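You operate a simulated robot arm through the tools that you are given. There is no shell and no other tool.

The job below is to be done with a simulated robot arm. You get a single attempt, and the scene is never put back.

TASK
When the spinner stops, put its two tubes in the grey rack, shut the hood and dial to 0.

The check looks at the end state, three seconds after you hand in, the way a careful person would. Anything else that was tipped, shoved, dropped, spilled or broken makes it a failure.

THE ROBOT
A 7-joint arm with a two-finger parallel gripper, fixed in place. Base frame: the origin is at the foot of the arm, x ahead of it, y to its left, z up; the work surface is at about z = 76. Lengths are in cm, angles in degrees, forces in N, time in s.
With the tool pointing down near the work surface it reaches from about 44 to 92 cm from the base axis. Its first joint turns from -143.0 to 143.0 degrees. Payload 3 kg.
Tool frame: the origin (TCP) lies between the finger pads and is the grasp point; the fingertips stand 3 cm ahead of it; z points along the fingers, y is the line along which they close. Largest opening 9.4 cm; finger width 2.8, thickness 1; the body of the gripper, 5 by 9.6 cm, starts 5.5 cm behind the TCP.
Orientation is that of the tool frame in the base frame, as a unit quaternion [x, y, z, w]. With the fingers straight down and closing along the base's y, the tool's x points along the base's -x, its y along +y and its z along -z.

THE INTERFACE
- The arm moves only by the tool apply_moves. Its argument "targets" is text: rows parted by semicolons, each of 7 numbers parted by spaces: the shift along the base's x, y, z in units of 500 mm (1.0 is 500 mm), then the turn, a rotation vector about the base's x, y, z in units of 120 degrees (1.0 is 120 degrees), then the finger opening in cm, from 0 to 9.4. In form: x y z ax ay az hand; .... A call has 1 to 20 rows; each row is the pose to reach, as a shift and turn from the pose commanded when the call began. A call with a number of a shift or a turn outside -1 to 1 is refused whole. Each row takes 0.2 s and may step no farther than 5 cm and 8.6 degrees from the row before; otherwise, or with a gripper value out of range, the whole call is refused. Where a pose cannot be reached the arm comes as near as it can. A force on the tool above 40 N (or 10 N above the force at the start of the call, whichever is more), or a blocked arm, ends the call early, and 0.2 s more pass. Each finger travels about 7.2 cm/s and halts on what it meets, pressing with about 45 N; the grip force reading is that of the motor and also rises with nothing between the fingers. The clock runs only during rows and for 0.2 s after the last one: add rows that repeat a pose to give the fingers time. It gives the time, the measured TCP pose, the force on the tool (base axes), the opening and the grip force at its end, in the units of the frame above (readings bear some noise), with the torque about the TCP (base axes, N m) and any sound that the robot's microphone picked up, and new pictures: "pictures" is both (left out), scene, wrist or none.
- Cameras (640 x 400 px; columns grow to the right, rows downward): "scene" is fixed at [4.91, -50.1, 155.74]; the picture's right is [0.85, -0.52, 0.00], its down [-0.27, -0.44, -0.86] and it looks along [0.45, 0.73, -0.51] (base axes); focal length 329 px, centre (320, 200). "wrist" rides on the gripper at [7.6, 1.4, -10.2] in the tool frame; the picture's right is [-0.18, 0.98, 0.00], its down [-0.75, -0.14, -0.64] and it looks along [-0.63, -0.12, 0.77] (tool axes); focal length 243 px, centre (320, 200). There is no depth. A picture from a camera that has moved, and an enlarged one, comes with that camera's place and axes in the base frame and with its lens.
- close_up(camera, box): a new picture of the part [left, top, right, bottom] of that camera's present view, enlarged. It takes no simulated time.
- hand_in(): hands the job in; it is judged then, once.

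Nothing tells you positions but the pictures and the camera data. Unless the task says otherwise, let go and move clear before handing in.

The tools are called after "Call:" as name(argument=value, ...) on one line, values as JSON. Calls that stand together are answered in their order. apply_moves: Moves the arm, as the interface text tells. Its arguments: {"type":"object","properties":{"targets":{"type":"string"},"pictures":{"type":"string","enum":["both","scene","wrist","none"]}},"required":["targets"]} The other tools are called the same way: close_up (camera, box) takes an enlarged picture of a part of a camera's view; hand_in () hands the job in.

At the start:

```text
t: 0.0
tcp_pos: [60.4, 6.88, 116.51]
orientation: [0.0, 1.0, 0.001, -0.001]
wrist_force: [-0.6, -1.3, 0.8]
torque: [0.02, 0.02, 0.0]
gripper_width: 9.4
grasp_force: 0.0
```

scene: 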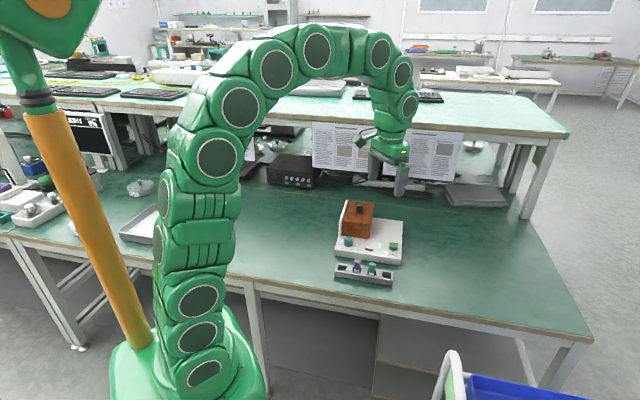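
wrist: 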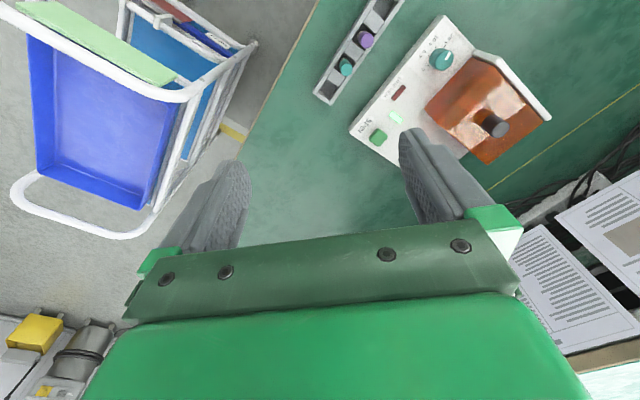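

I see a small spinner (centrifuge) with an orange hood and a rack with some tubes in front of it. I'll look closer at both before moving.

Call:
close_up(camera="scene", box=[310, 180, 430, 300])

Call:
close_up(camera="wrist", box=[300, 0, 580, 200])

```text
3.33 times, centred on (370, 240) of scene
camera zoom: at [4.91, -50.1, 155.74], right [0.85, -0.52, 0.0], down [-0.27, -0.44, -0.86], along [0.45, 0.73, -0.51], focal length 1095 px, centre (153, 67)
```

zoom: 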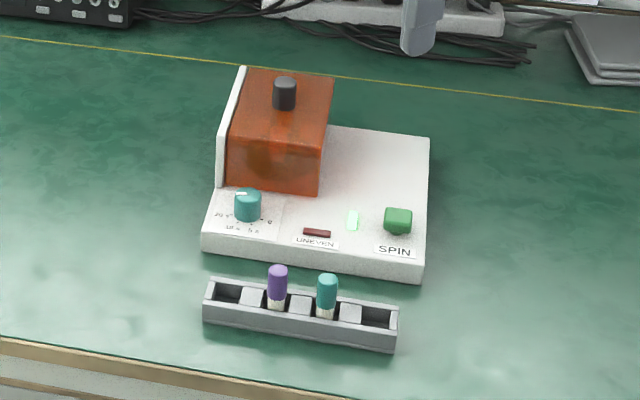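

```text
2.00 times, centred on (440, 100) of wrist
camera zoom: at [52.71, 8.46, 126.61], right [0.18, 0.98, 0.0], down [0.75, -0.14, 0.64], along [0.63, -0.12, -0.77], focal length 485 px, centre (80, 400)
```

zoom: 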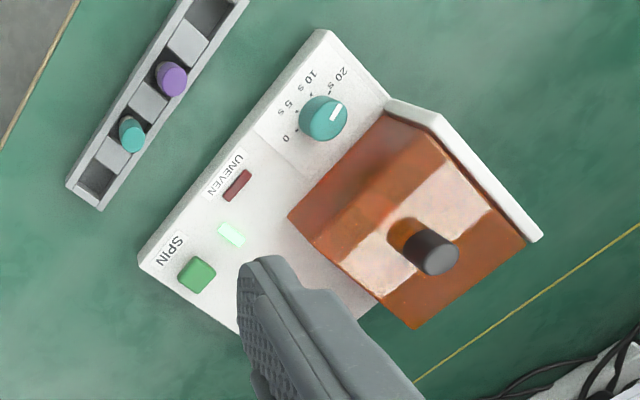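

The spinner's lamp is lit, so it is probably still running under the closed hood. The rack in front holds two tubes and has two empty end slots. I'll turn the wrist about 45° to square up with the spinner and view it from the front, listening for sound as I go.

Call:
apply_moves(targets="-0.025 0.00875 -0.01625 0 0 0.046875 9.4; -0.05 0.0175 -0.0325 0 0 0.09375 9.4; -0.075 0.02625 -0.04875 0 0 0.140625 9.4; -0.1 0.035 -0.065 0 0 0.1875 9.4; -0.125 0.04375 -0.08125 0 0 0.234375 9.4; -0.15 0.0525 -0.0975 0 0 0.28125 9.4; -0.175 0.06125 -0.11375 0 0 0.328125 9.4; -0.2 0.07 -0.13 0 0 0.375 9.4; -0.2 0.07 -0.13 0 0 0.375 9.4")

```text
t: 2.0
tcp_pos: [50.16, 10.57, 109.77]
orientation: [-0.384, 0.923, 0.001, 0.0]
wrist_force: [-0.3, 0.9, -0.4]
torque: [0.02, -0.02, -0.04]
gripper_width: 9.4
grasp_force: 0.0
camera wrist: at [43.84, 6.19, 119.99], right [-0.57, 0.82, 0.0], down [0.63, 0.43, 0.64], along [0.53, 0.36, -0.77], focal length 243 px, centre (320, 200)
```

scene: 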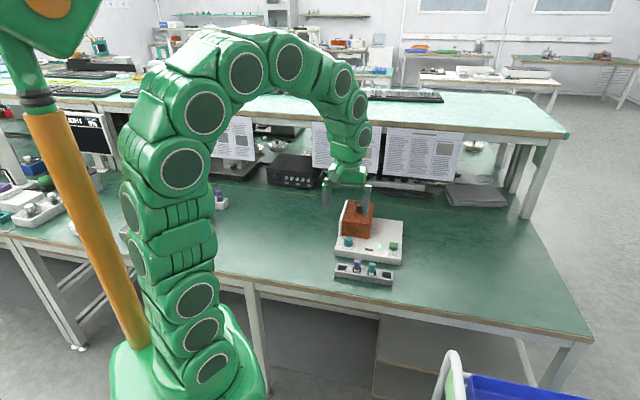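
wrist: 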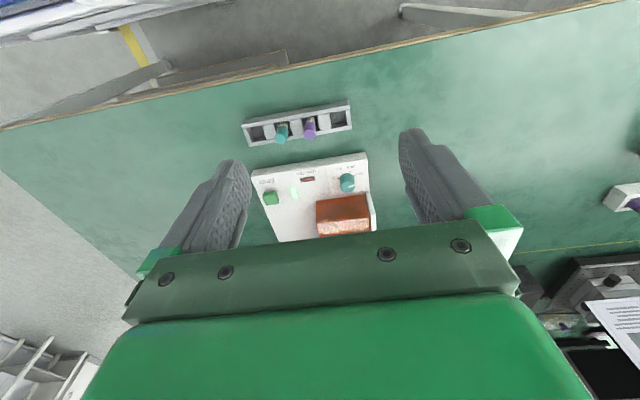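

Call:
close_up(camera="wrist", box=[220, 90, 400, 250])

Call:
close_up(camera="scene", box=[310, 180, 430, 300])

Call:
close_up(camera="scene", box=[190, 150, 290, 230])

Call:
close_up(camera="wrist", box=[540, 150, 640, 230])

```text
2.50 times, centred on (310, 170) of wrist
camera zoom: at [43.84, 6.19, 119.99], right [-0.57, 0.82, 0.0], down [0.63, 0.43, 0.64], along [0.53, 0.36, -0.77], focal length 606 px, centre (345, 275)
```

zoom: 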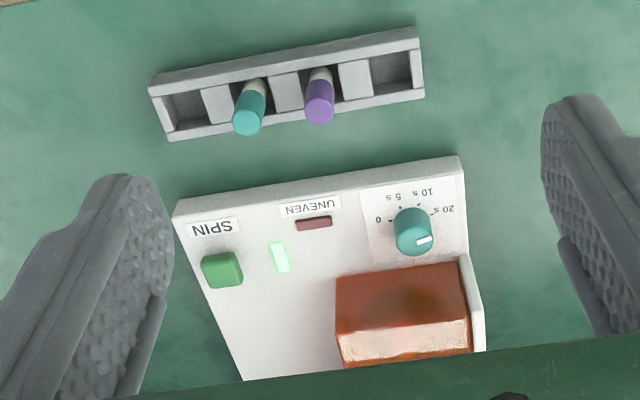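

```text
3.33 times, centred on (370, 240) of scene
camera zoom: at [4.91, -50.1, 155.74], right [0.85, -0.52, 0.0], down [-0.27, -0.44, -0.86], along [0.45, 0.73, -0.51], focal length 1095 px, centre (153, 67)
```

zoom: 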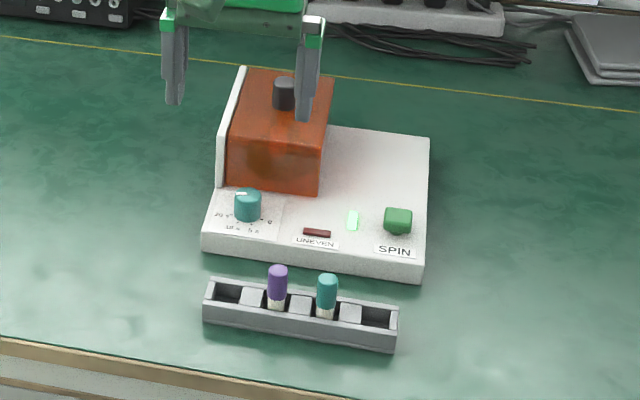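

```text
5.00 times, centred on (240, 190) of scene
camera zoom: at [4.91, -50.1, 155.74], right [0.85, -0.52, 0.0], down [-0.27, -0.44, -0.86], along [0.45, 0.73, -0.51], focal length 1643 px, centre (720, 250)
```

zoom: 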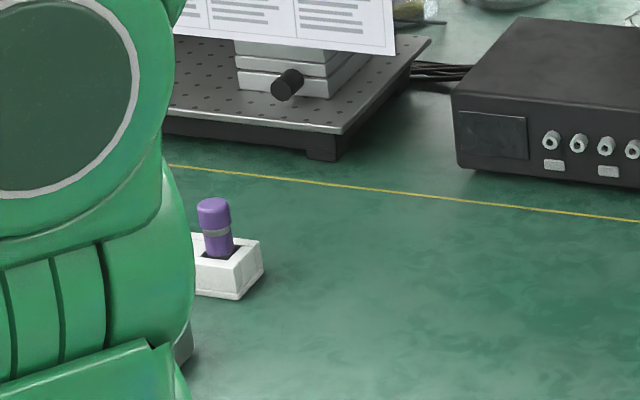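

```text
5.00 times, centred on (590, 190) of wrist
camera zoom: at [43.84, 6.19, 119.99], right [-0.57, 0.82, 0.0], down [0.63, 0.43, 0.64], along [0.53, 0.36, -0.77], focal length 1213 px, centre (-1030, 250)
```

zoom: 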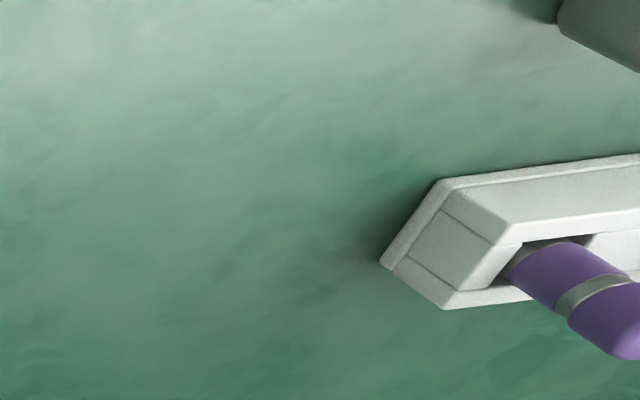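

Call:
apply_moves(targets="0.03 0.04 -0.03 0 0 0 9.4; 0.07 0.09 -0.06 0 0 0 9.4; 0.11 0.14 -0.1 0 0 0 9.4; 0.15 0.19 -0.14 0 0 0 9.4; 0.18 0.23 -0.17 0 0 0 9.4; 0.2 0.26 -0.2 0 0 0 9.4; 0.2 0.26 -0.2 0 0 0 9.4; 0.2 0.26 -0.2 0 0 0 9.4; 0.2 0.26 -0.2 0 0 0 9.4")

Call:
close_up(camera="wrist", box=[200, 0, 440, 240])

```text
t: 4.0
tcp_pos: [60.3, 23.36, 99.88]
orientation: [-0.382, 0.924, 0.0, 0.001]
wrist_force: [0.2, -0.7, -0.2]
torque: [0.03, 0.0, 0.01]
gripper_width: 9.4
grasp_force: 0.1
camera wrist: at [53.87, 19.07, 110.09], right [-0.56, 0.83, 0.0], down [0.63, 0.43, 0.64], along [0.53, 0.36, -0.77], focal length 243 px, centre (320, 200)
```

scene: 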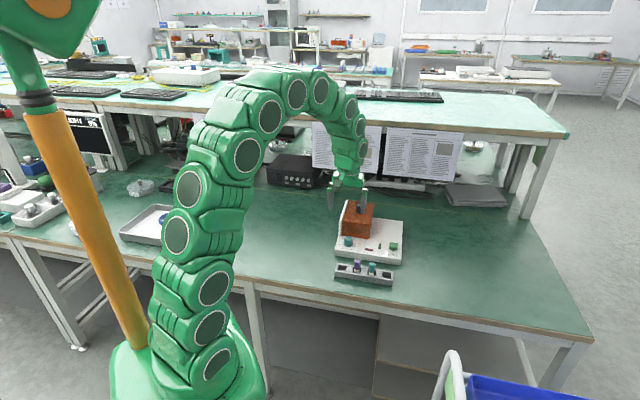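
wrist: 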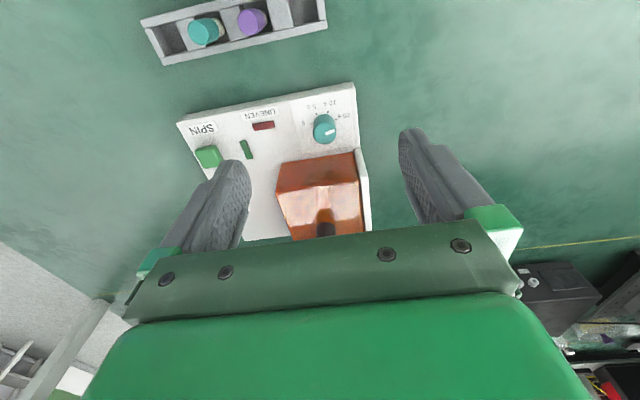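

```text
1.67 times, centred on (320, 120) of wrist
camera zoom: at [53.87, 19.07, 110.09], right [-0.56, 0.83, 0.0], down [0.63, 0.43, 0.64], along [0.53, 0.36, -0.77], focal length 404 px, centre (320, 333)
```

zoom: 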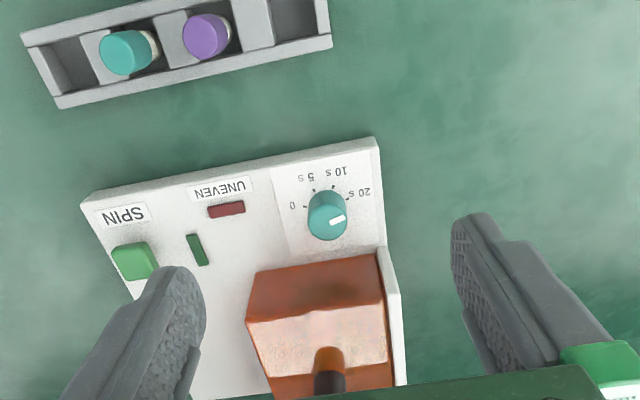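

Call:
close_up(camera="scene", box=[325, 190, 415, 270])

Call:
apply_moves(targets="0 0 0 0 0 0 9.4; 0 0 0 0 0 0 9.4", pictures="wrist")

Call:
close_up(camera="wrist", box=[170, 60, 390, 240])

```text
5.00 times, centred on (370, 230) of scene
camera zoom: at [4.91, -50.1, 155.74], right [0.85, -0.52, 0.0], down [-0.27, -0.44, -0.86], along [0.45, 0.73, -0.51], focal length 1643 px, centre (70, 50)
```

zoom: 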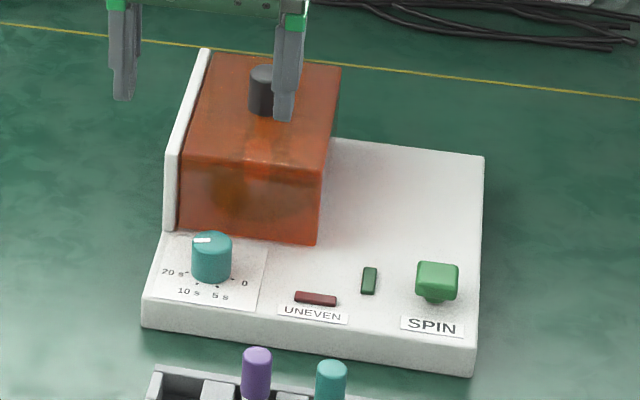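

```text
t: 4.6
tcp_pos: [60.19, 23.25, 100.02]
orientation: [-0.383, 0.924, -0.001, 0.0]
wrist_force: [1.0, -0.3, -0.1]
torque: [-0.01, 0.02, -0.01]
gripper_width: 9.42
grasp_force: 0.0
camera wrist: at [53.87, 19.07, 110.09], right [-0.56, 0.83, 0.0], down [0.63, 0.43, 0.64], along [0.53, 0.36, -0.77], focal length 243 px, centre (320, 200)
```

wrist: 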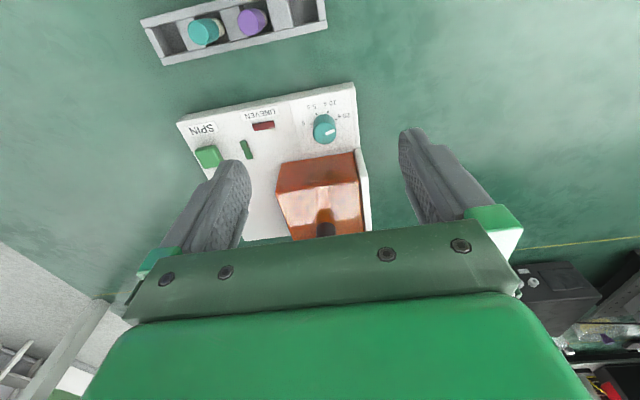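

```text
2.22 times, centred on (280, 150) of wrist
camera zoom: at [53.87, 19.07, 110.09], right [-0.56, 0.83, 0.0], down [0.63, 0.43, 0.64], along [0.53, 0.36, -0.77], focal length 539 px, centre (409, 311)
```

zoom: 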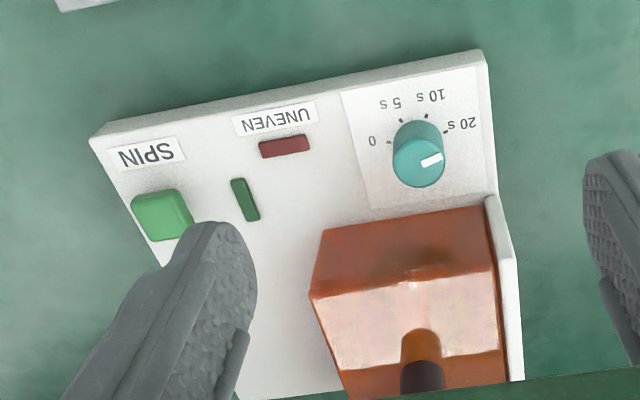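

The lamp has gone off, so the spinner appears to have stopped; I'll keep watching it. Before touching the hood I want to see how it opens, so I'll view it from the side with the white plate.

Call:
apply_moves(targets="0.0056 0.0378 -0.012 0 0 -0.0667 9.4; 0.0112 0.0756 -0.024 0 0 -0.1333 9.4; 0.0168 0.1134 -0.036 0 0 -0.2 9.4; 0.0224 0.1512 -0.048 0 0 -0.2667 9.4; 0.028 0.189 -0.06 0 0 -0.3333 9.4; 0.0336 0.2268 -0.072 0 0 -0.4 9.4; 0.0392 0.2646 -0.084 0 0 -0.4667 9.4; 0.0448 0.3024 -0.096 0 0 -0.5333 9.4; 0.0504 0.3402 -0.108 0 0 -0.6 9.4; 0.056 0.378 -0.12 0 0 -0.667 9.4; 0.056 0.378 -0.12 0 0 -0.667 9.4; 0.056 0.378 -0.12 0 0 -0.667 9.4")

Call:
close_up(camera="wrist", box=[180, 40, 420, 250])

Call:
close_up(camera="scene", box=[325, 190, 415, 270])

```text
t: 7.2
tcp_pos: [63.14, 42.3, 93.96]
orientation: [0.301, 0.953, -0.001, 0.001]
wrist_force: [0.3, 0.0, -0.3]
torque: [0.02, 0.02, 0.0]
gripper_width: 9.4
grasp_force: 0.1
camera wrist: at [57.68, 47.98, 104.12], right [0.72, 0.7, 0.0], down [0.54, -0.55, 0.64], along [0.45, -0.46, -0.77], focal length 243 px, centre (320, 200)
```

scene: 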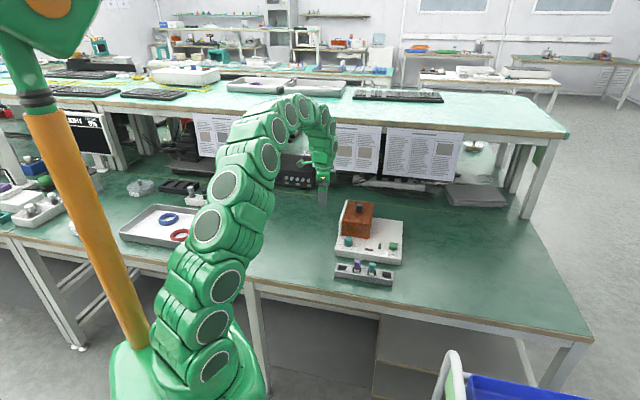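
wrist: 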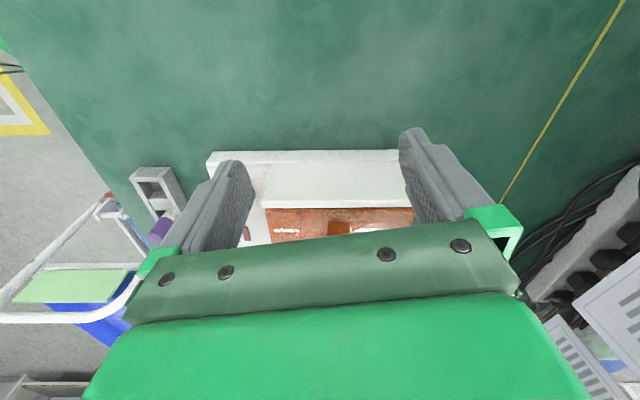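

```text
1.90 times, centred on (300, 145) of wrist
camera zoom: at [57.68, 47.98, 104.12], right [0.72, 0.7, 0.0], down [0.54, -0.55, 0.64], along [0.45, -0.46, -0.77], focal length 462 px, centre (358, 305)
```

zoom: 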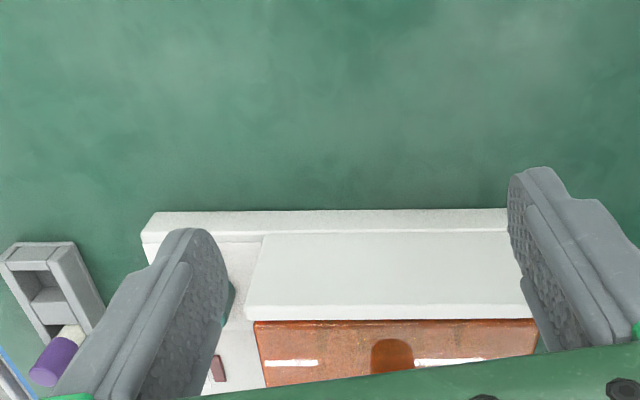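

```text
5.00 times, centred on (370, 230) of scene
camera zoom: at [4.91, -50.1, 155.74], right [0.85, -0.52, 0.0], down [-0.27, -0.44, -0.86], along [0.45, 0.73, -0.51], focal length 1643 px, centre (70, 50)
```

zoom: 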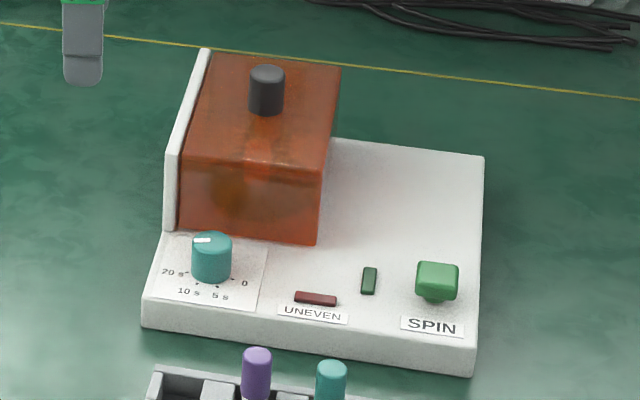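

The plate is a plain wall with no hinge, and the hood knob sits at the hood's centre near (73, 33). I'll square up above the knob at a safe height and refine its position.

Call:
apply_moves(targets="0.0196 -0.0186 0.024 0 0 0.0667 9.4; 0.0392 -0.0372 0.048 0 0 0.1333 9.4; 0.0588 -0.0558 0.072 0 0 0.2 9.4; 0.0784 -0.0744 0.096 0 0 0.2667 9.4; 0.098 -0.093 0.12 0 0 0.3333 8; 0.1176 -0.1116 0.12 0 0 0.4 7; 0.1372 -0.1302 0.12 0 0 0.4667 6; 0.1568 -0.1488 0.12 0 0 0.5333 5; 0.1764 -0.1674 0.12 0 0 0.6 5; 0.196 -0.186 0.12 0 0 0.667 5; 0.196 -0.186 0.12 0 0 0.667 5; 0.196 -0.186 0.12 0 0 0.667 5")

Call:
close_up(camera="wrist", box=[200, 40, 440, 250])

Call:
close_up(camera="scene", box=[325, 170, 415, 250])

```text
t: 9.8
tcp_pos: [72.94, 33.0, 99.92]
orientation: [-0.383, 0.924, 0.0, 0.0]
wrist_force: [0.0, 0.1, 0.4]
torque: [-0.04, 0.04, -0.01]
gripper_width: 4.98
grasp_force: 0.1
camera wrist: at [66.57, 28.67, 110.05], right [-0.57, 0.82, 0.0], down [0.63, 0.43, 0.64], along [0.53, 0.36, -0.77], focal length 243 px, centre (320, 200)
```

scene: 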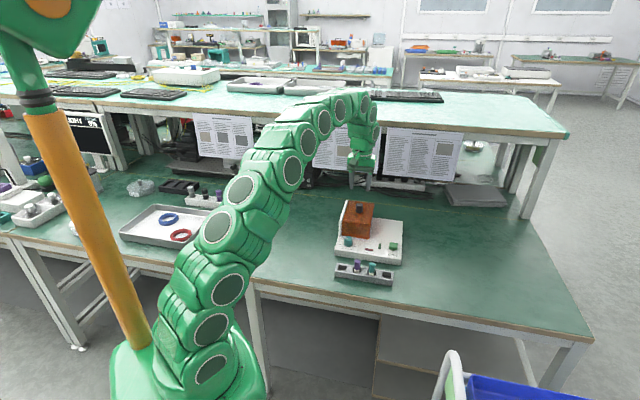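
wrist: 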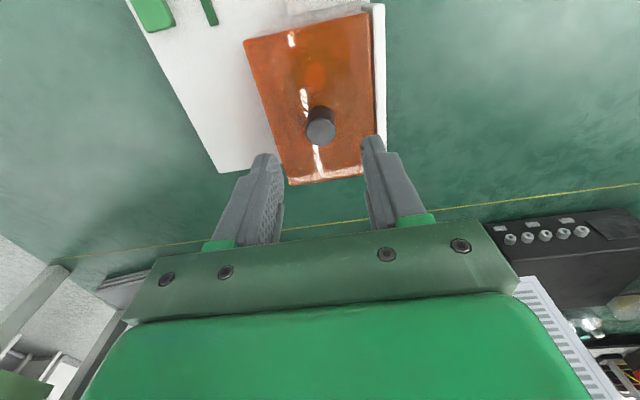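

```text
1.90 times, centred on (320, 145) of wrist
camera zoom: at [66.57, 28.67, 110.05], right [-0.57, 0.82, 0.0], down [0.63, 0.43, 0.64], along [0.53, 0.36, -0.77], focal length 462 px, centre (320, 305)
```

zoom: 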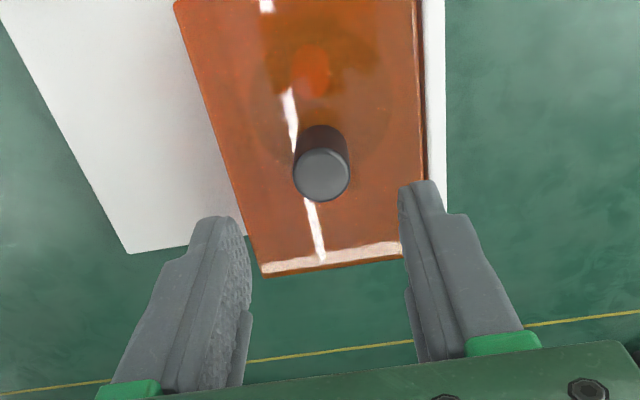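

```text
5.00 times, centred on (370, 210) of scene
camera zoom: at [4.91, -50.1, 155.74], right [0.85, -0.52, 0.0], down [-0.27, -0.44, -0.86], along [0.45, 0.73, -0.51], focal length 1643 px, centre (70, 150)
```

zoom: 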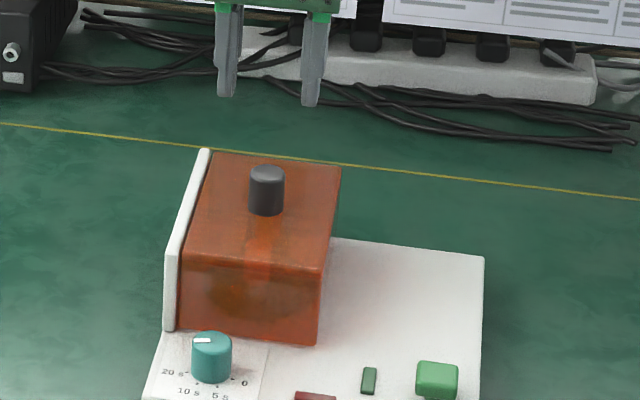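

Call:
apply_moves(targets="0.018 0.014 0 0 0 0 5; 0.018 0.014 -0.05 0 0 0 5; 0.018 0.014 -0.1 0 0 0 5; 0.018 0.014 -0.14 0 0 0 5; 0.018 0.014 -0.14 0 0 0 5; 0.018 0.014 -0.14 0 0 0 5")

Call:
close_up(camera="wrist", box=[200, 40, 440, 250])

Call:
close_up(camera="scene", box=[325, 170, 415, 250])

```text
t: 11.2
tcp_pos: [73.9, 33.71, 92.97]
orientation: [-0.383, 0.924, 0.0, 0.0]
wrist_force: [0.2, -0.5, -1.2]
torque: [0.0, -0.01, 0.01]
gripper_width: 5.02
grasp_force: 0.1
camera wrist: at [67.52, 29.46, 103.18], right [-0.56, 0.83, 0.0], down [0.63, 0.43, 0.64], along [0.53, 0.36, -0.77], focal length 243 px, centre (320, 200)
```

scene: 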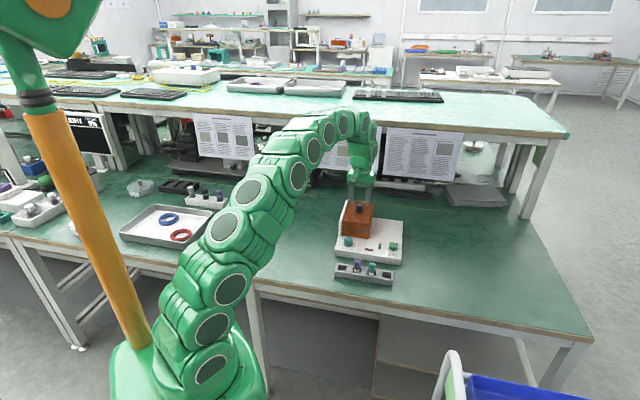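
wrist: 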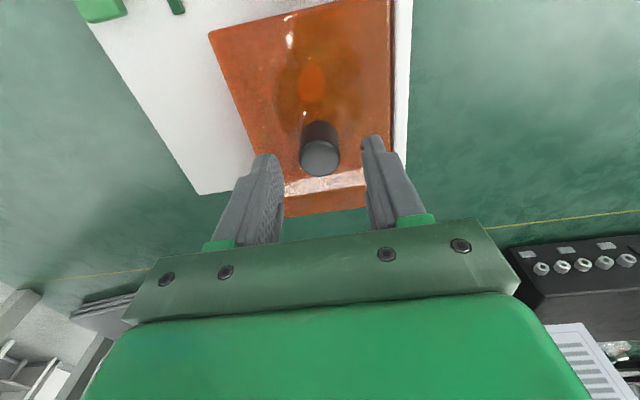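

```text
1.90 times, centred on (320, 145) of wrist
camera zoom: at [67.52, 29.46, 103.18], right [-0.56, 0.83, 0.0], down [0.63, 0.43, 0.64], along [0.53, 0.36, -0.77], focal length 462 px, centre (320, 305)
```

zoom: 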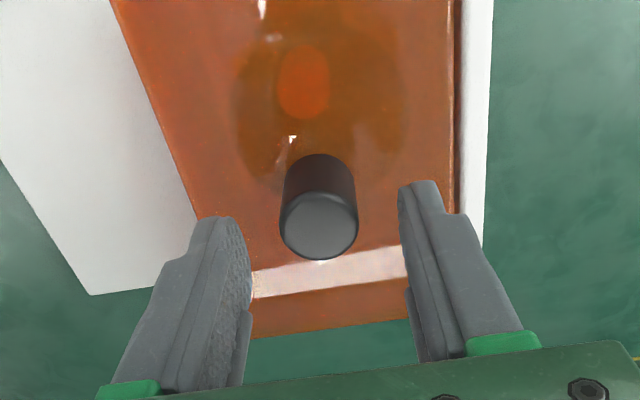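

```text
5.00 times, centred on (370, 210) of scene
camera zoom: at [4.91, -50.1, 155.74], right [0.85, -0.52, 0.0], down [-0.27, -0.44, -0.86], along [0.45, 0.73, -0.51], focal length 1643 px, centre (70, 150)
```

zoom: 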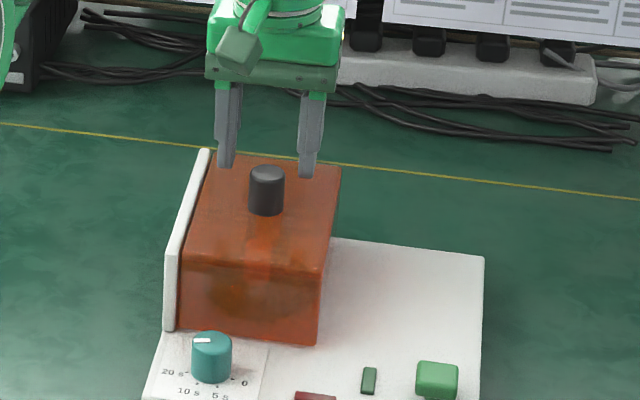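

Call:
apply_moves(targets="0 0 -0.028 0 0 0 5; 0 0 -0.054 0 0 0 5; 0 0 -0.054 0 0 0 3.5; 0 0 -0.054 0 0 0 2.5; 0 0 -0.054 0 0 0 1.8; 0 0 -0.054 0 0 0 1.8")

Call:
close_up(camera="wrist", box=[200, 40, 440, 250])

Call:
close_up(camera="scene", box=[325, 170, 415, 250])

```text
t: 12.6
tcp_pos: [73.85, 33.65, 90.27]
orientation: [-0.382, 0.924, -0.001, 0.001]
wrist_force: [24.4, -16.4, -8.2]
torque: [0.29, -0.47, -0.19]
gripper_width: 2.77
grasp_force: 44.9
camera wrist: at [67.49, 29.36, 100.39], right [-0.56, 0.83, 0.0], down [0.63, 0.43, 0.64], along [0.53, 0.36, -0.77], focal length 243 px, centre (320, 200)
```

scene: 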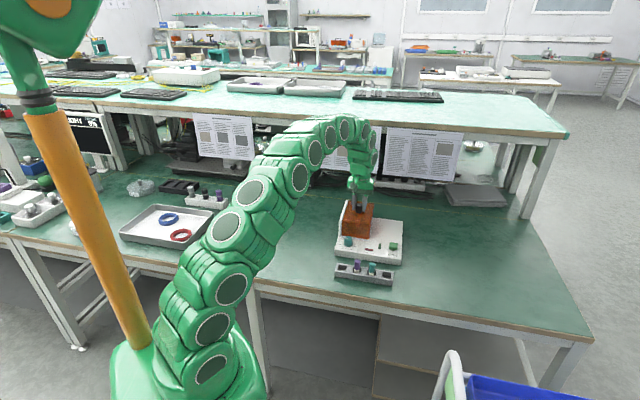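
wrist: 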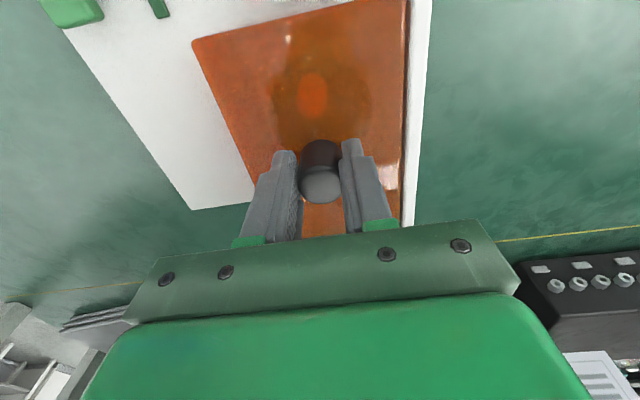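

```text
1.90 times, centred on (320, 145) of wrist
camera zoom: at [67.49, 29.36, 100.39], right [-0.56, 0.83, 0.0], down [0.63, 0.43, 0.64], along [0.53, 0.36, -0.77], focal length 462 px, centre (320, 305)
```

zoom: 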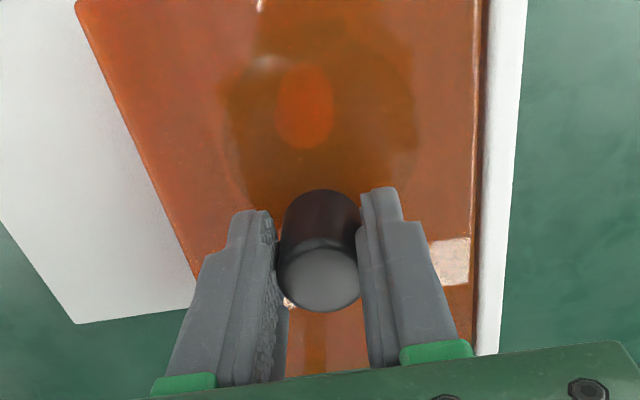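

```text
5.00 times, centred on (370, 210) of scene
camera zoom: at [4.91, -50.1, 155.74], right [0.85, -0.52, 0.0], down [-0.27, -0.44, -0.86], along [0.45, 0.73, -0.51], focal length 1643 px, centre (70, 150)
```

zoom: 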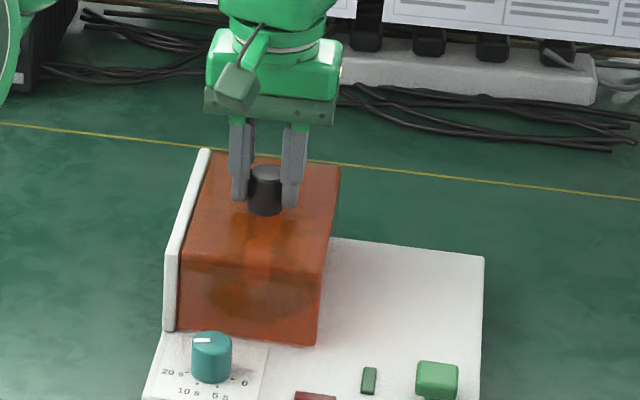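

The grip is on the knob, and the sideways reaction suggests the hood is being pressed against the plate. I'll try a small slide away from the plate and read the forces.

Call:
apply_moves(targets="0.004 -0.004 0 0 0 0 1.8; 0.008 -0.008 0 0 0 0 1.8; 0.012 -0.012 0 0 0 0 1.8; 0.014 -0.014 0 0 0 0 1.8", pictures="scene")

Call:
close_up(camera="scene", box=[325, 170, 415, 250])

```text
t: 13.6
tcp_pos: [74.5, 33.01, 90.21]
orientation: [-0.383, 0.924, 0.0, 0.0]
wrist_force: [-1.8, -0.6, 9.1]
torque: [-1.05, 0.47, 0.02]
gripper_width: 2.7
grasp_force: 45.3
```

scene: 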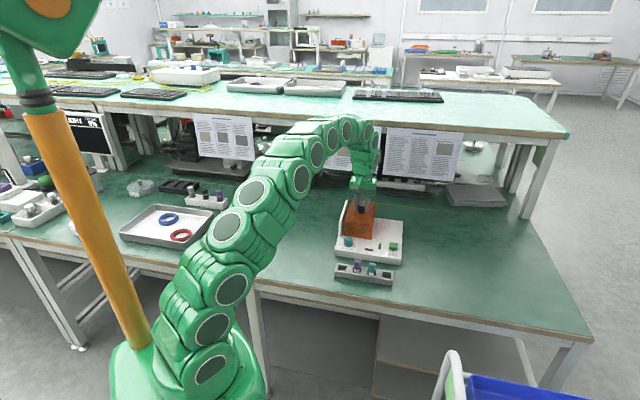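

```text
5.00 times, centred on (370, 210) of scene
camera zoom: at [4.91, -50.1, 155.74], right [0.85, -0.52, 0.0], down [-0.27, -0.44, -0.86], along [0.45, 0.73, -0.51], focal length 1643 px, centre (70, 150)
```

zoom: 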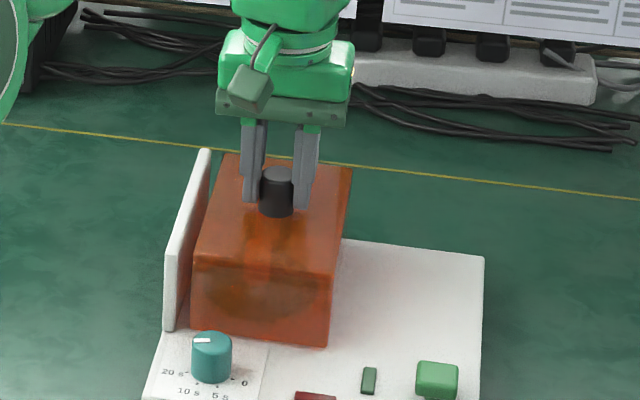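

The hood slides freely off to the right, so it is a sliding hood. I'll keep sliding it about 9 cm.

Call:
apply_moves(targets="0.014 -0.014 0 0 0 0 1.8; 0.028 -0.028 0 0 0 0 1.8; 0.042 -0.042 0 0 0 0 1.8; 0.056 -0.056 0 0 0 0 1.8; 0.07 -0.07 0 0 0 0 1.8; 0.084 -0.084 0 0 0 0 1.8; 0.098 -0.098 0 0 0 0 1.8; 0.112 -0.112 0 0 0 0 1.8; 0.126 -0.126 0 0 0 0 1.8; 0.126 -0.126 0 0 0 0 1.8")

Call:
close_up(camera="scene", box=[325, 170, 415, 250])

Call:
close_up(camera="wrist", box=[240, 0, 480, 210])

```text
t: 15.8
tcp_pos: [80.8, 26.67, 90.35]
orientation: [-0.382, 0.924, 0.0, -0.001]
wrist_force: [5.1, 5.4, -8.8]
torque: [-0.14, -0.59, -0.04]
gripper_width: 2.74
grasp_force: 44.9
camera wrist: at [74.43, 22.43, 100.4], right [-0.56, 0.83, 0.0], down [0.63, 0.43, 0.64], along [0.53, 0.36, -0.77], focal length 243 px, centre (320, 200)
```

scene: 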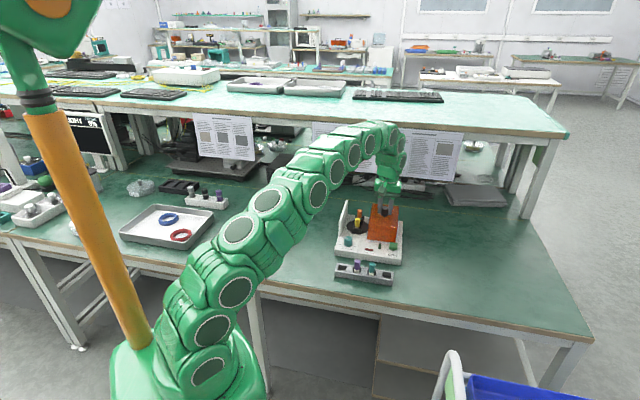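
wrist: 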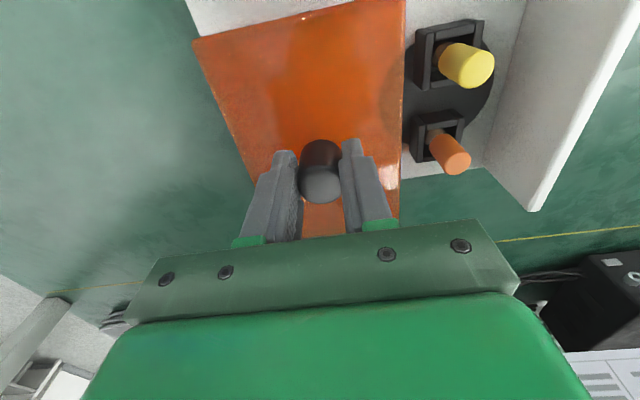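

```text
5.00 times, centred on (370, 210) of scene
camera zoom: at [4.91, -50.1, 155.74], right [0.85, -0.52, 0.0], down [-0.27, -0.44, -0.86], along [0.45, 0.73, -0.51], focal length 1643 px, centre (70, 150)
```

zoom: 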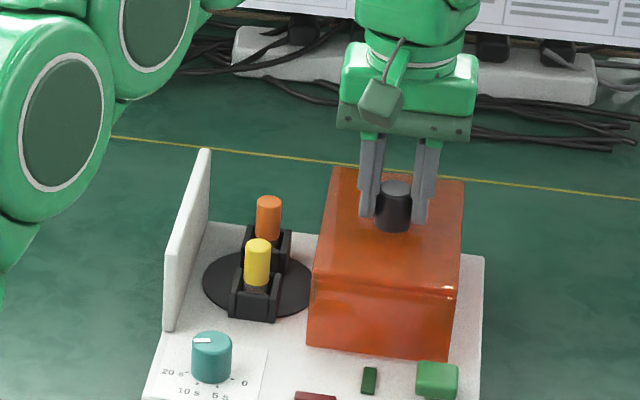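

```text
1.90 times, centred on (360, 105) of wrist
camera zoom: at [74.43, 22.43, 100.4], right [-0.56, 0.83, 0.0], down [0.63, 0.43, 0.64], along [0.53, 0.36, -0.77], focal length 462 px, centre (244, 381)
```

zoom: 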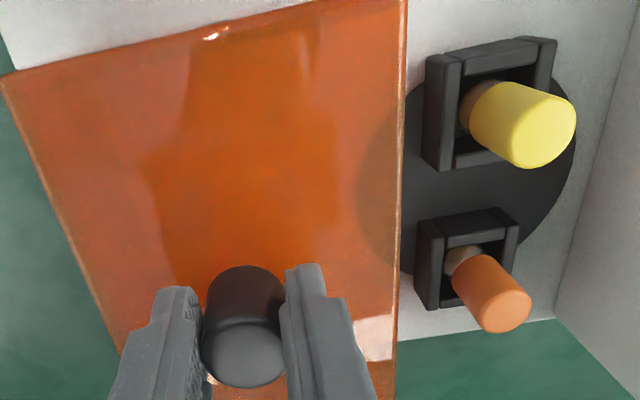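

The open hood reveals a rotor with two holders, one yellow-capped and one orange-capped tube, and nothing is moving. I'll slide the hood 1 cm further, release it and rise.

Call:
apply_moves(targets="0.007 -0.007 0 0 0 0 1.8; 0.014 -0.014 0 0 0 0 1.8; 0.014 -0.014 0 0 0 0 1.8; 0.014 -0.014 0 0 0 0 3; 0.014 -0.014 0 0 0 0 4; 0.014 -0.014 0 0 0 0 5; 0.014 -0.014 0.03 0 0 0 5; 0.014 -0.014 0.08 0 0 0 5; 0.014 -0.014 0.15 0 0 0 5; 0.014 -0.014 0.22 0 0 0 5; 0.014 -0.014 0.22 0 0 0 5")

Call:
close_up(camera="scene", box=[330, 190, 410, 260])

Call:
close_up(camera="wrist", box=[240, 0, 480, 210])

```text
t: 18.2
tcp_pos: [81.47, 26.03, 101.35]
orientation: [-0.383, 0.924, -0.001, 0.0]
wrist_force: [-0.8, -0.9, 0.3]
torque: [0.02, 0.0, -0.01]
gripper_width: 5.02
grasp_force: 0.1
camera wrist: at [75.14, 21.71, 111.41], right [-0.56, 0.83, 0.0], down [0.63, 0.43, 0.64], along [0.53, 0.36, -0.77], focal length 243 px, centre (320, 200)
```

scene: 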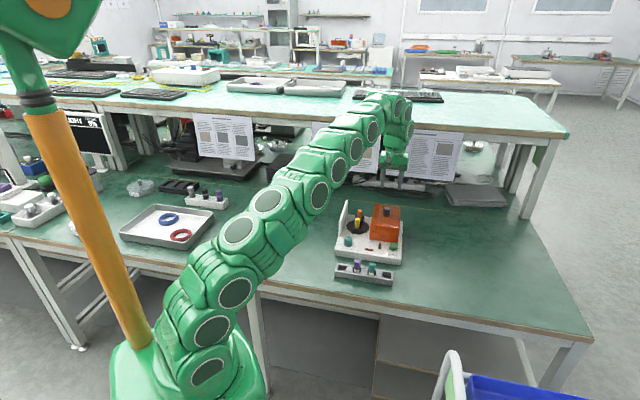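
wrist: 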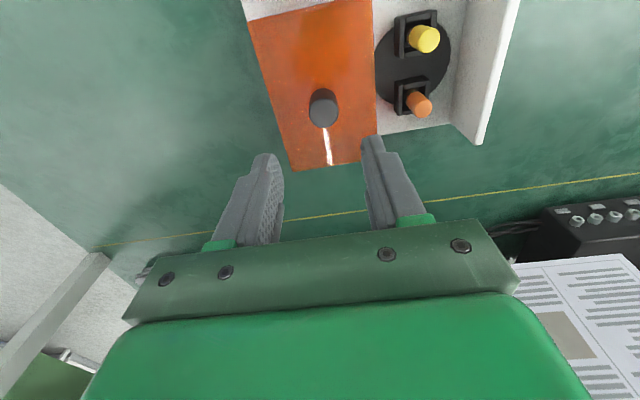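

```text
5.71 times, centred on (370, 225) of scene
camera zoom: at [4.91, -50.1, 155.74], right [0.85, -0.52, 0.0], down [-0.27, -0.44, -0.86], along [0.45, 0.73, -0.51], focal length 1878 px, centre (34, 57)
```

zoom: 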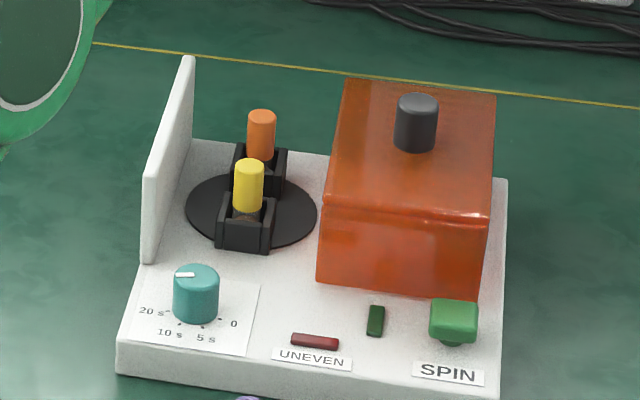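

```text
1.90 times, centred on (360, 105) of wrist
camera zoom: at [75.14, 21.71, 111.41], right [-0.56, 0.83, 0.0], down [0.63, 0.43, 0.64], along [0.53, 0.36, -0.77], focal length 462 px, centre (244, 381)
```

zoom: 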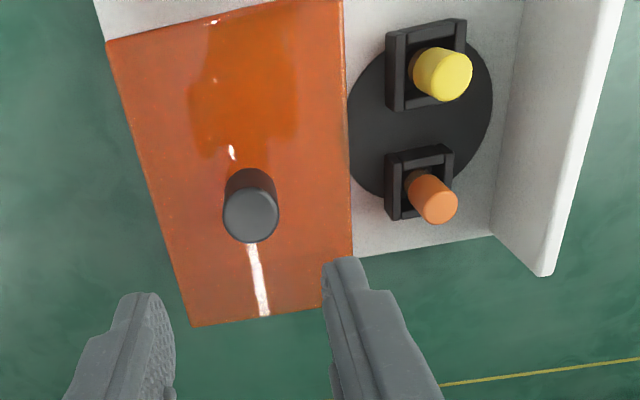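

Call:
apply_moves(targets="-0.053 0.028 0 0 0 0 5; -0.106 0.056 0 0 0 0 5; -0.159 0.084 -0.03 0 0 0 5; -0.212 0.112 -0.066 0 0 0 5; -0.212 0.112 -0.066 0 0 0 5; -0.212 0.112 -0.066 0 0 0 5", pictures="wrist")

Call:
close_up(camera="wrist", box=[200, 40, 440, 250])

```text
t: 19.6
tcp_pos: [71.13, 31.75, 98.02]
orientation: [-0.382, 0.924, 0.0, 0.0]
wrist_force: [0.2, -0.6, 0.7]
torque: [0.03, 0.0, -0.01]
gripper_width: 5.0
grasp_force: 0.1
camera wrist: at [64.57, 27.49, 108.11], right [-0.56, 0.83, 0.0], down [0.63, 0.43, 0.64], along [0.53, 0.36, -0.77], focal length 243 px, centre (320, 200)
```

wrist: 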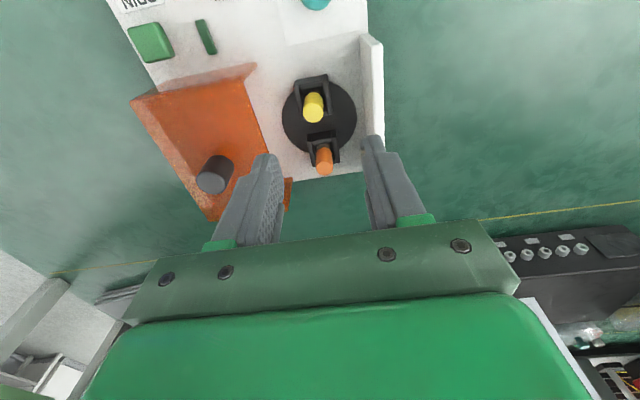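

```text
1.90 times, centred on (320, 145) of wrist
camera zoom: at [64.57, 27.49, 108.11], right [-0.56, 0.83, 0.0], down [0.63, 0.43, 0.64], along [0.53, 0.36, -0.77], focal length 462 px, centre (320, 305)
```

zoom: 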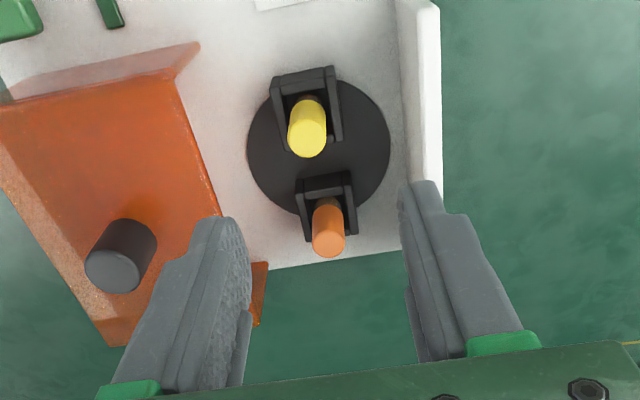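

Triangulating, the yellow cap top is about (71.9, 31.7, 84.8) and the orange about (76.3, 36.0, 84.7). I'll line up on the yellow tube and partly descend to check.

Call:
apply_moves(targets="0.018 0.0024 -0.04 0 0 0 4.5; 0.018 0.0024 -0.1 0 0 0 4.5; 0.018 0.0024 -0.16 0 0 0 4.5; 0.018 0.0024 -0.18 0 0 0 4.5; 0.018 0.0024 -0.18 0 0 0 4.5")

Call:
close_up(camera="wrist", box=[200, 40, 440, 250])

Call:
close_up(camera="scene", box=[330, 190, 410, 260])

```text
t: 20.8
tcp_pos: [71.74, 31.72, 88.98]
orientation: [-0.383, 0.924, 0.0, 0.0]
wrist_force: [0.0, 0.2, 0.8]
torque: [-0.01, -0.03, 0.0]
gripper_width: 4.51
grasp_force: 0.0
camera wrist: at [65.37, 27.53, 99.17], right [-0.56, 0.83, 0.0], down [0.63, 0.43, 0.64], along [0.53, 0.36, -0.77], focal length 243 px, centre (320, 200)
```

scene: 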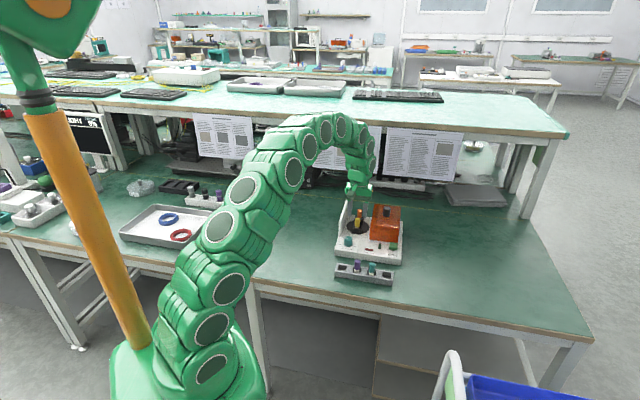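
wrist: 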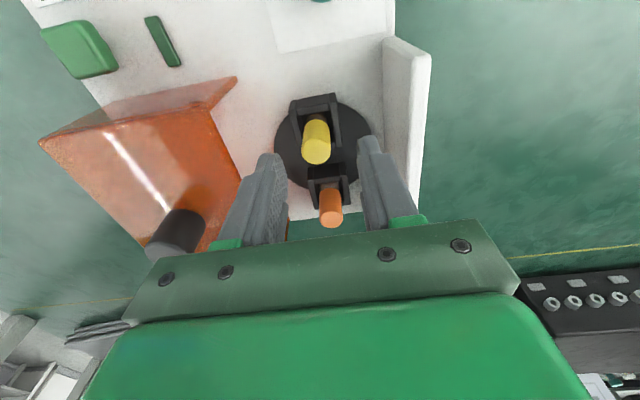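

```text
1.90 times, centred on (320, 145) of wrist
camera zoom: at [65.37, 27.53, 99.17], right [-0.56, 0.83, 0.0], down [0.63, 0.43, 0.64], along [0.53, 0.36, -0.77], focal length 462 px, centre (320, 305)
```

zoom: 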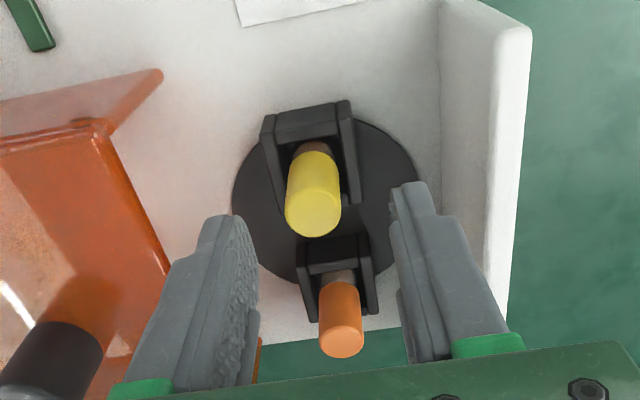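

```text
5.71 times, centred on (370, 225) of scene
camera zoom: at [4.91, -50.1, 155.74], right [0.85, -0.52, 0.0], down [-0.27, -0.44, -0.86], along [0.45, 0.73, -0.51], focal length 1878 px, centre (34, 57)
```

zoom: 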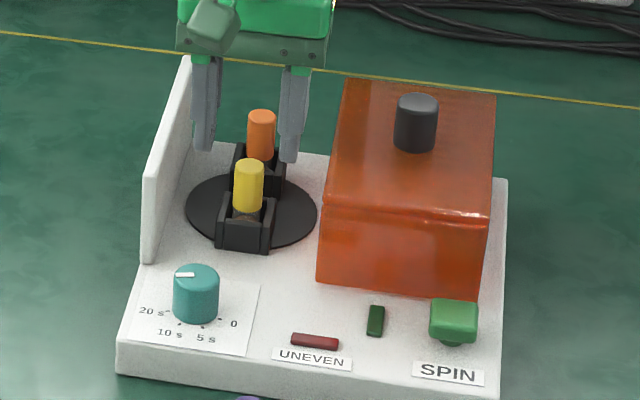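

Call:
close_up(camera="scene", box=[350, 205, 390, 240])

Call:
close_up(camera="wrist", box=[260, 80, 380, 240])

```text
11.43 times, centred on (370, 222) of scene
camera zoom: at [4.91, -50.1, 155.74], right [0.85, -0.52, 0.0], down [-0.27, -0.44, -0.86], along [0.45, 0.73, -0.51], focal length 3756 px, centre (-251, -57)
```

zoom: 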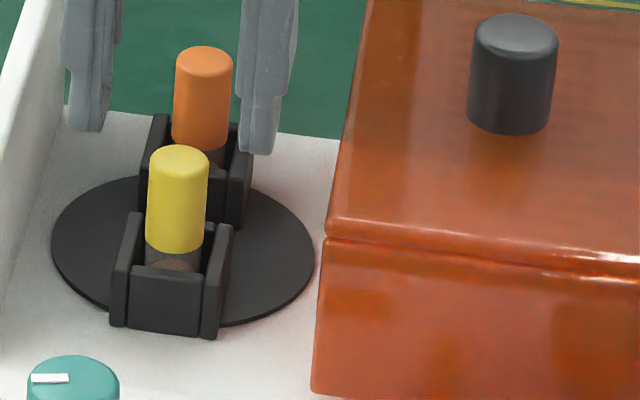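

```text
2.50 times, centred on (320, 160) of wrist
camera zoom: at [65.37, 27.53, 99.17], right [-0.56, 0.83, 0.0], down [0.63, 0.43, 0.64], along [0.53, 0.36, -0.77], focal length 606 px, centre (320, 300)
```

zoom: 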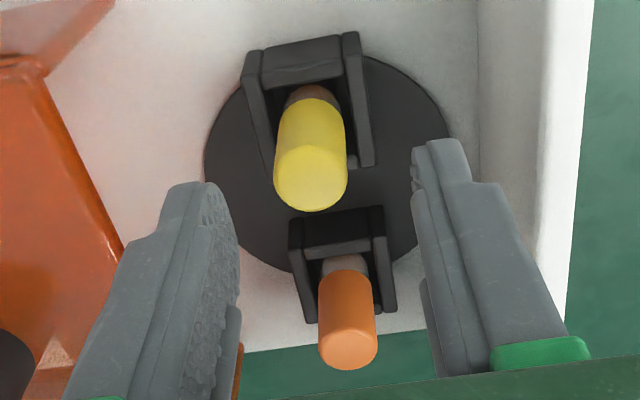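

Call:
apply_moves(targets="0.002 0.001 -0.04 0 0 0 4.5; 0.002 0.001 -0.078 0 0 0 4.5; 0.002 0.001 -0.078 0 0 0 3.4; 0.002 0.001 -0.078 0 0 0 2.4; 0.002 0.001 -0.078 0 0 0 1.6; 0.002 0.001 -0.078 0 0 0 1.2; 0.002 0.001 -0.078 0 0 0 1.2", pictures="wrist")

Call:
close_up(camera="scene", box=[340, 195, 400, 245])

Call:
close_up(camera="wrist", box=[260, 80, 380, 240])

```text
t: 22.4
tcp_pos: [71.98, 31.74, 84.99]
orientation: [-0.383, 0.924, 0.0, -0.001]
wrist_force: [1.1, 0.0, 3.2]
torque: [-0.02, 0.0, -0.02]
gripper_width: 1.85
grasp_force: 45.4
camera wrist: at [65.58, 27.55, 95.25], right [-0.56, 0.83, 0.0], down [0.63, 0.43, 0.64], along [0.53, 0.36, -0.77], focal length 243 px, centre (320, 200)
```

wrist: 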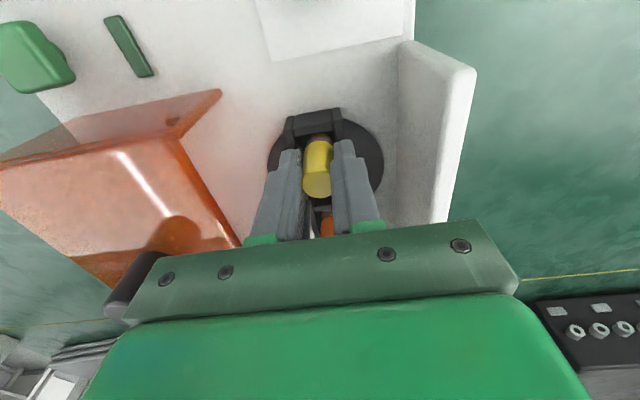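

```text
8.00 times, centred on (370, 220) of scene
camera zoom: at [4.91, -50.1, 155.74], right [0.85, -0.52, 0.0], down [-0.27, -0.44, -0.86], along [0.45, 0.73, -0.51], focal length 2629 px, centre (-80, 40)
```

zoom: 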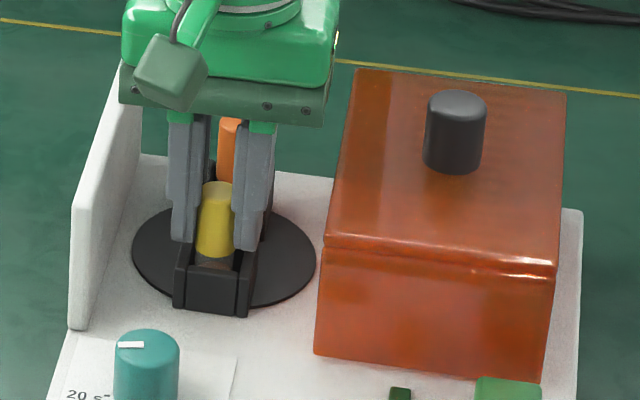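

```text
2.50 times, centred on (320, 160) of wrist
camera zoom: at [65.58, 27.55, 95.25], right [-0.56, 0.83, 0.0], down [0.63, 0.43, 0.64], along [0.53, 0.36, -0.77], focal length 606 px, centre (320, 300)
```

zoom: 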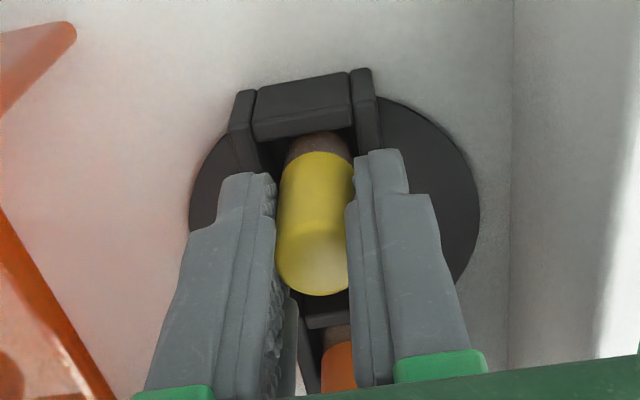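

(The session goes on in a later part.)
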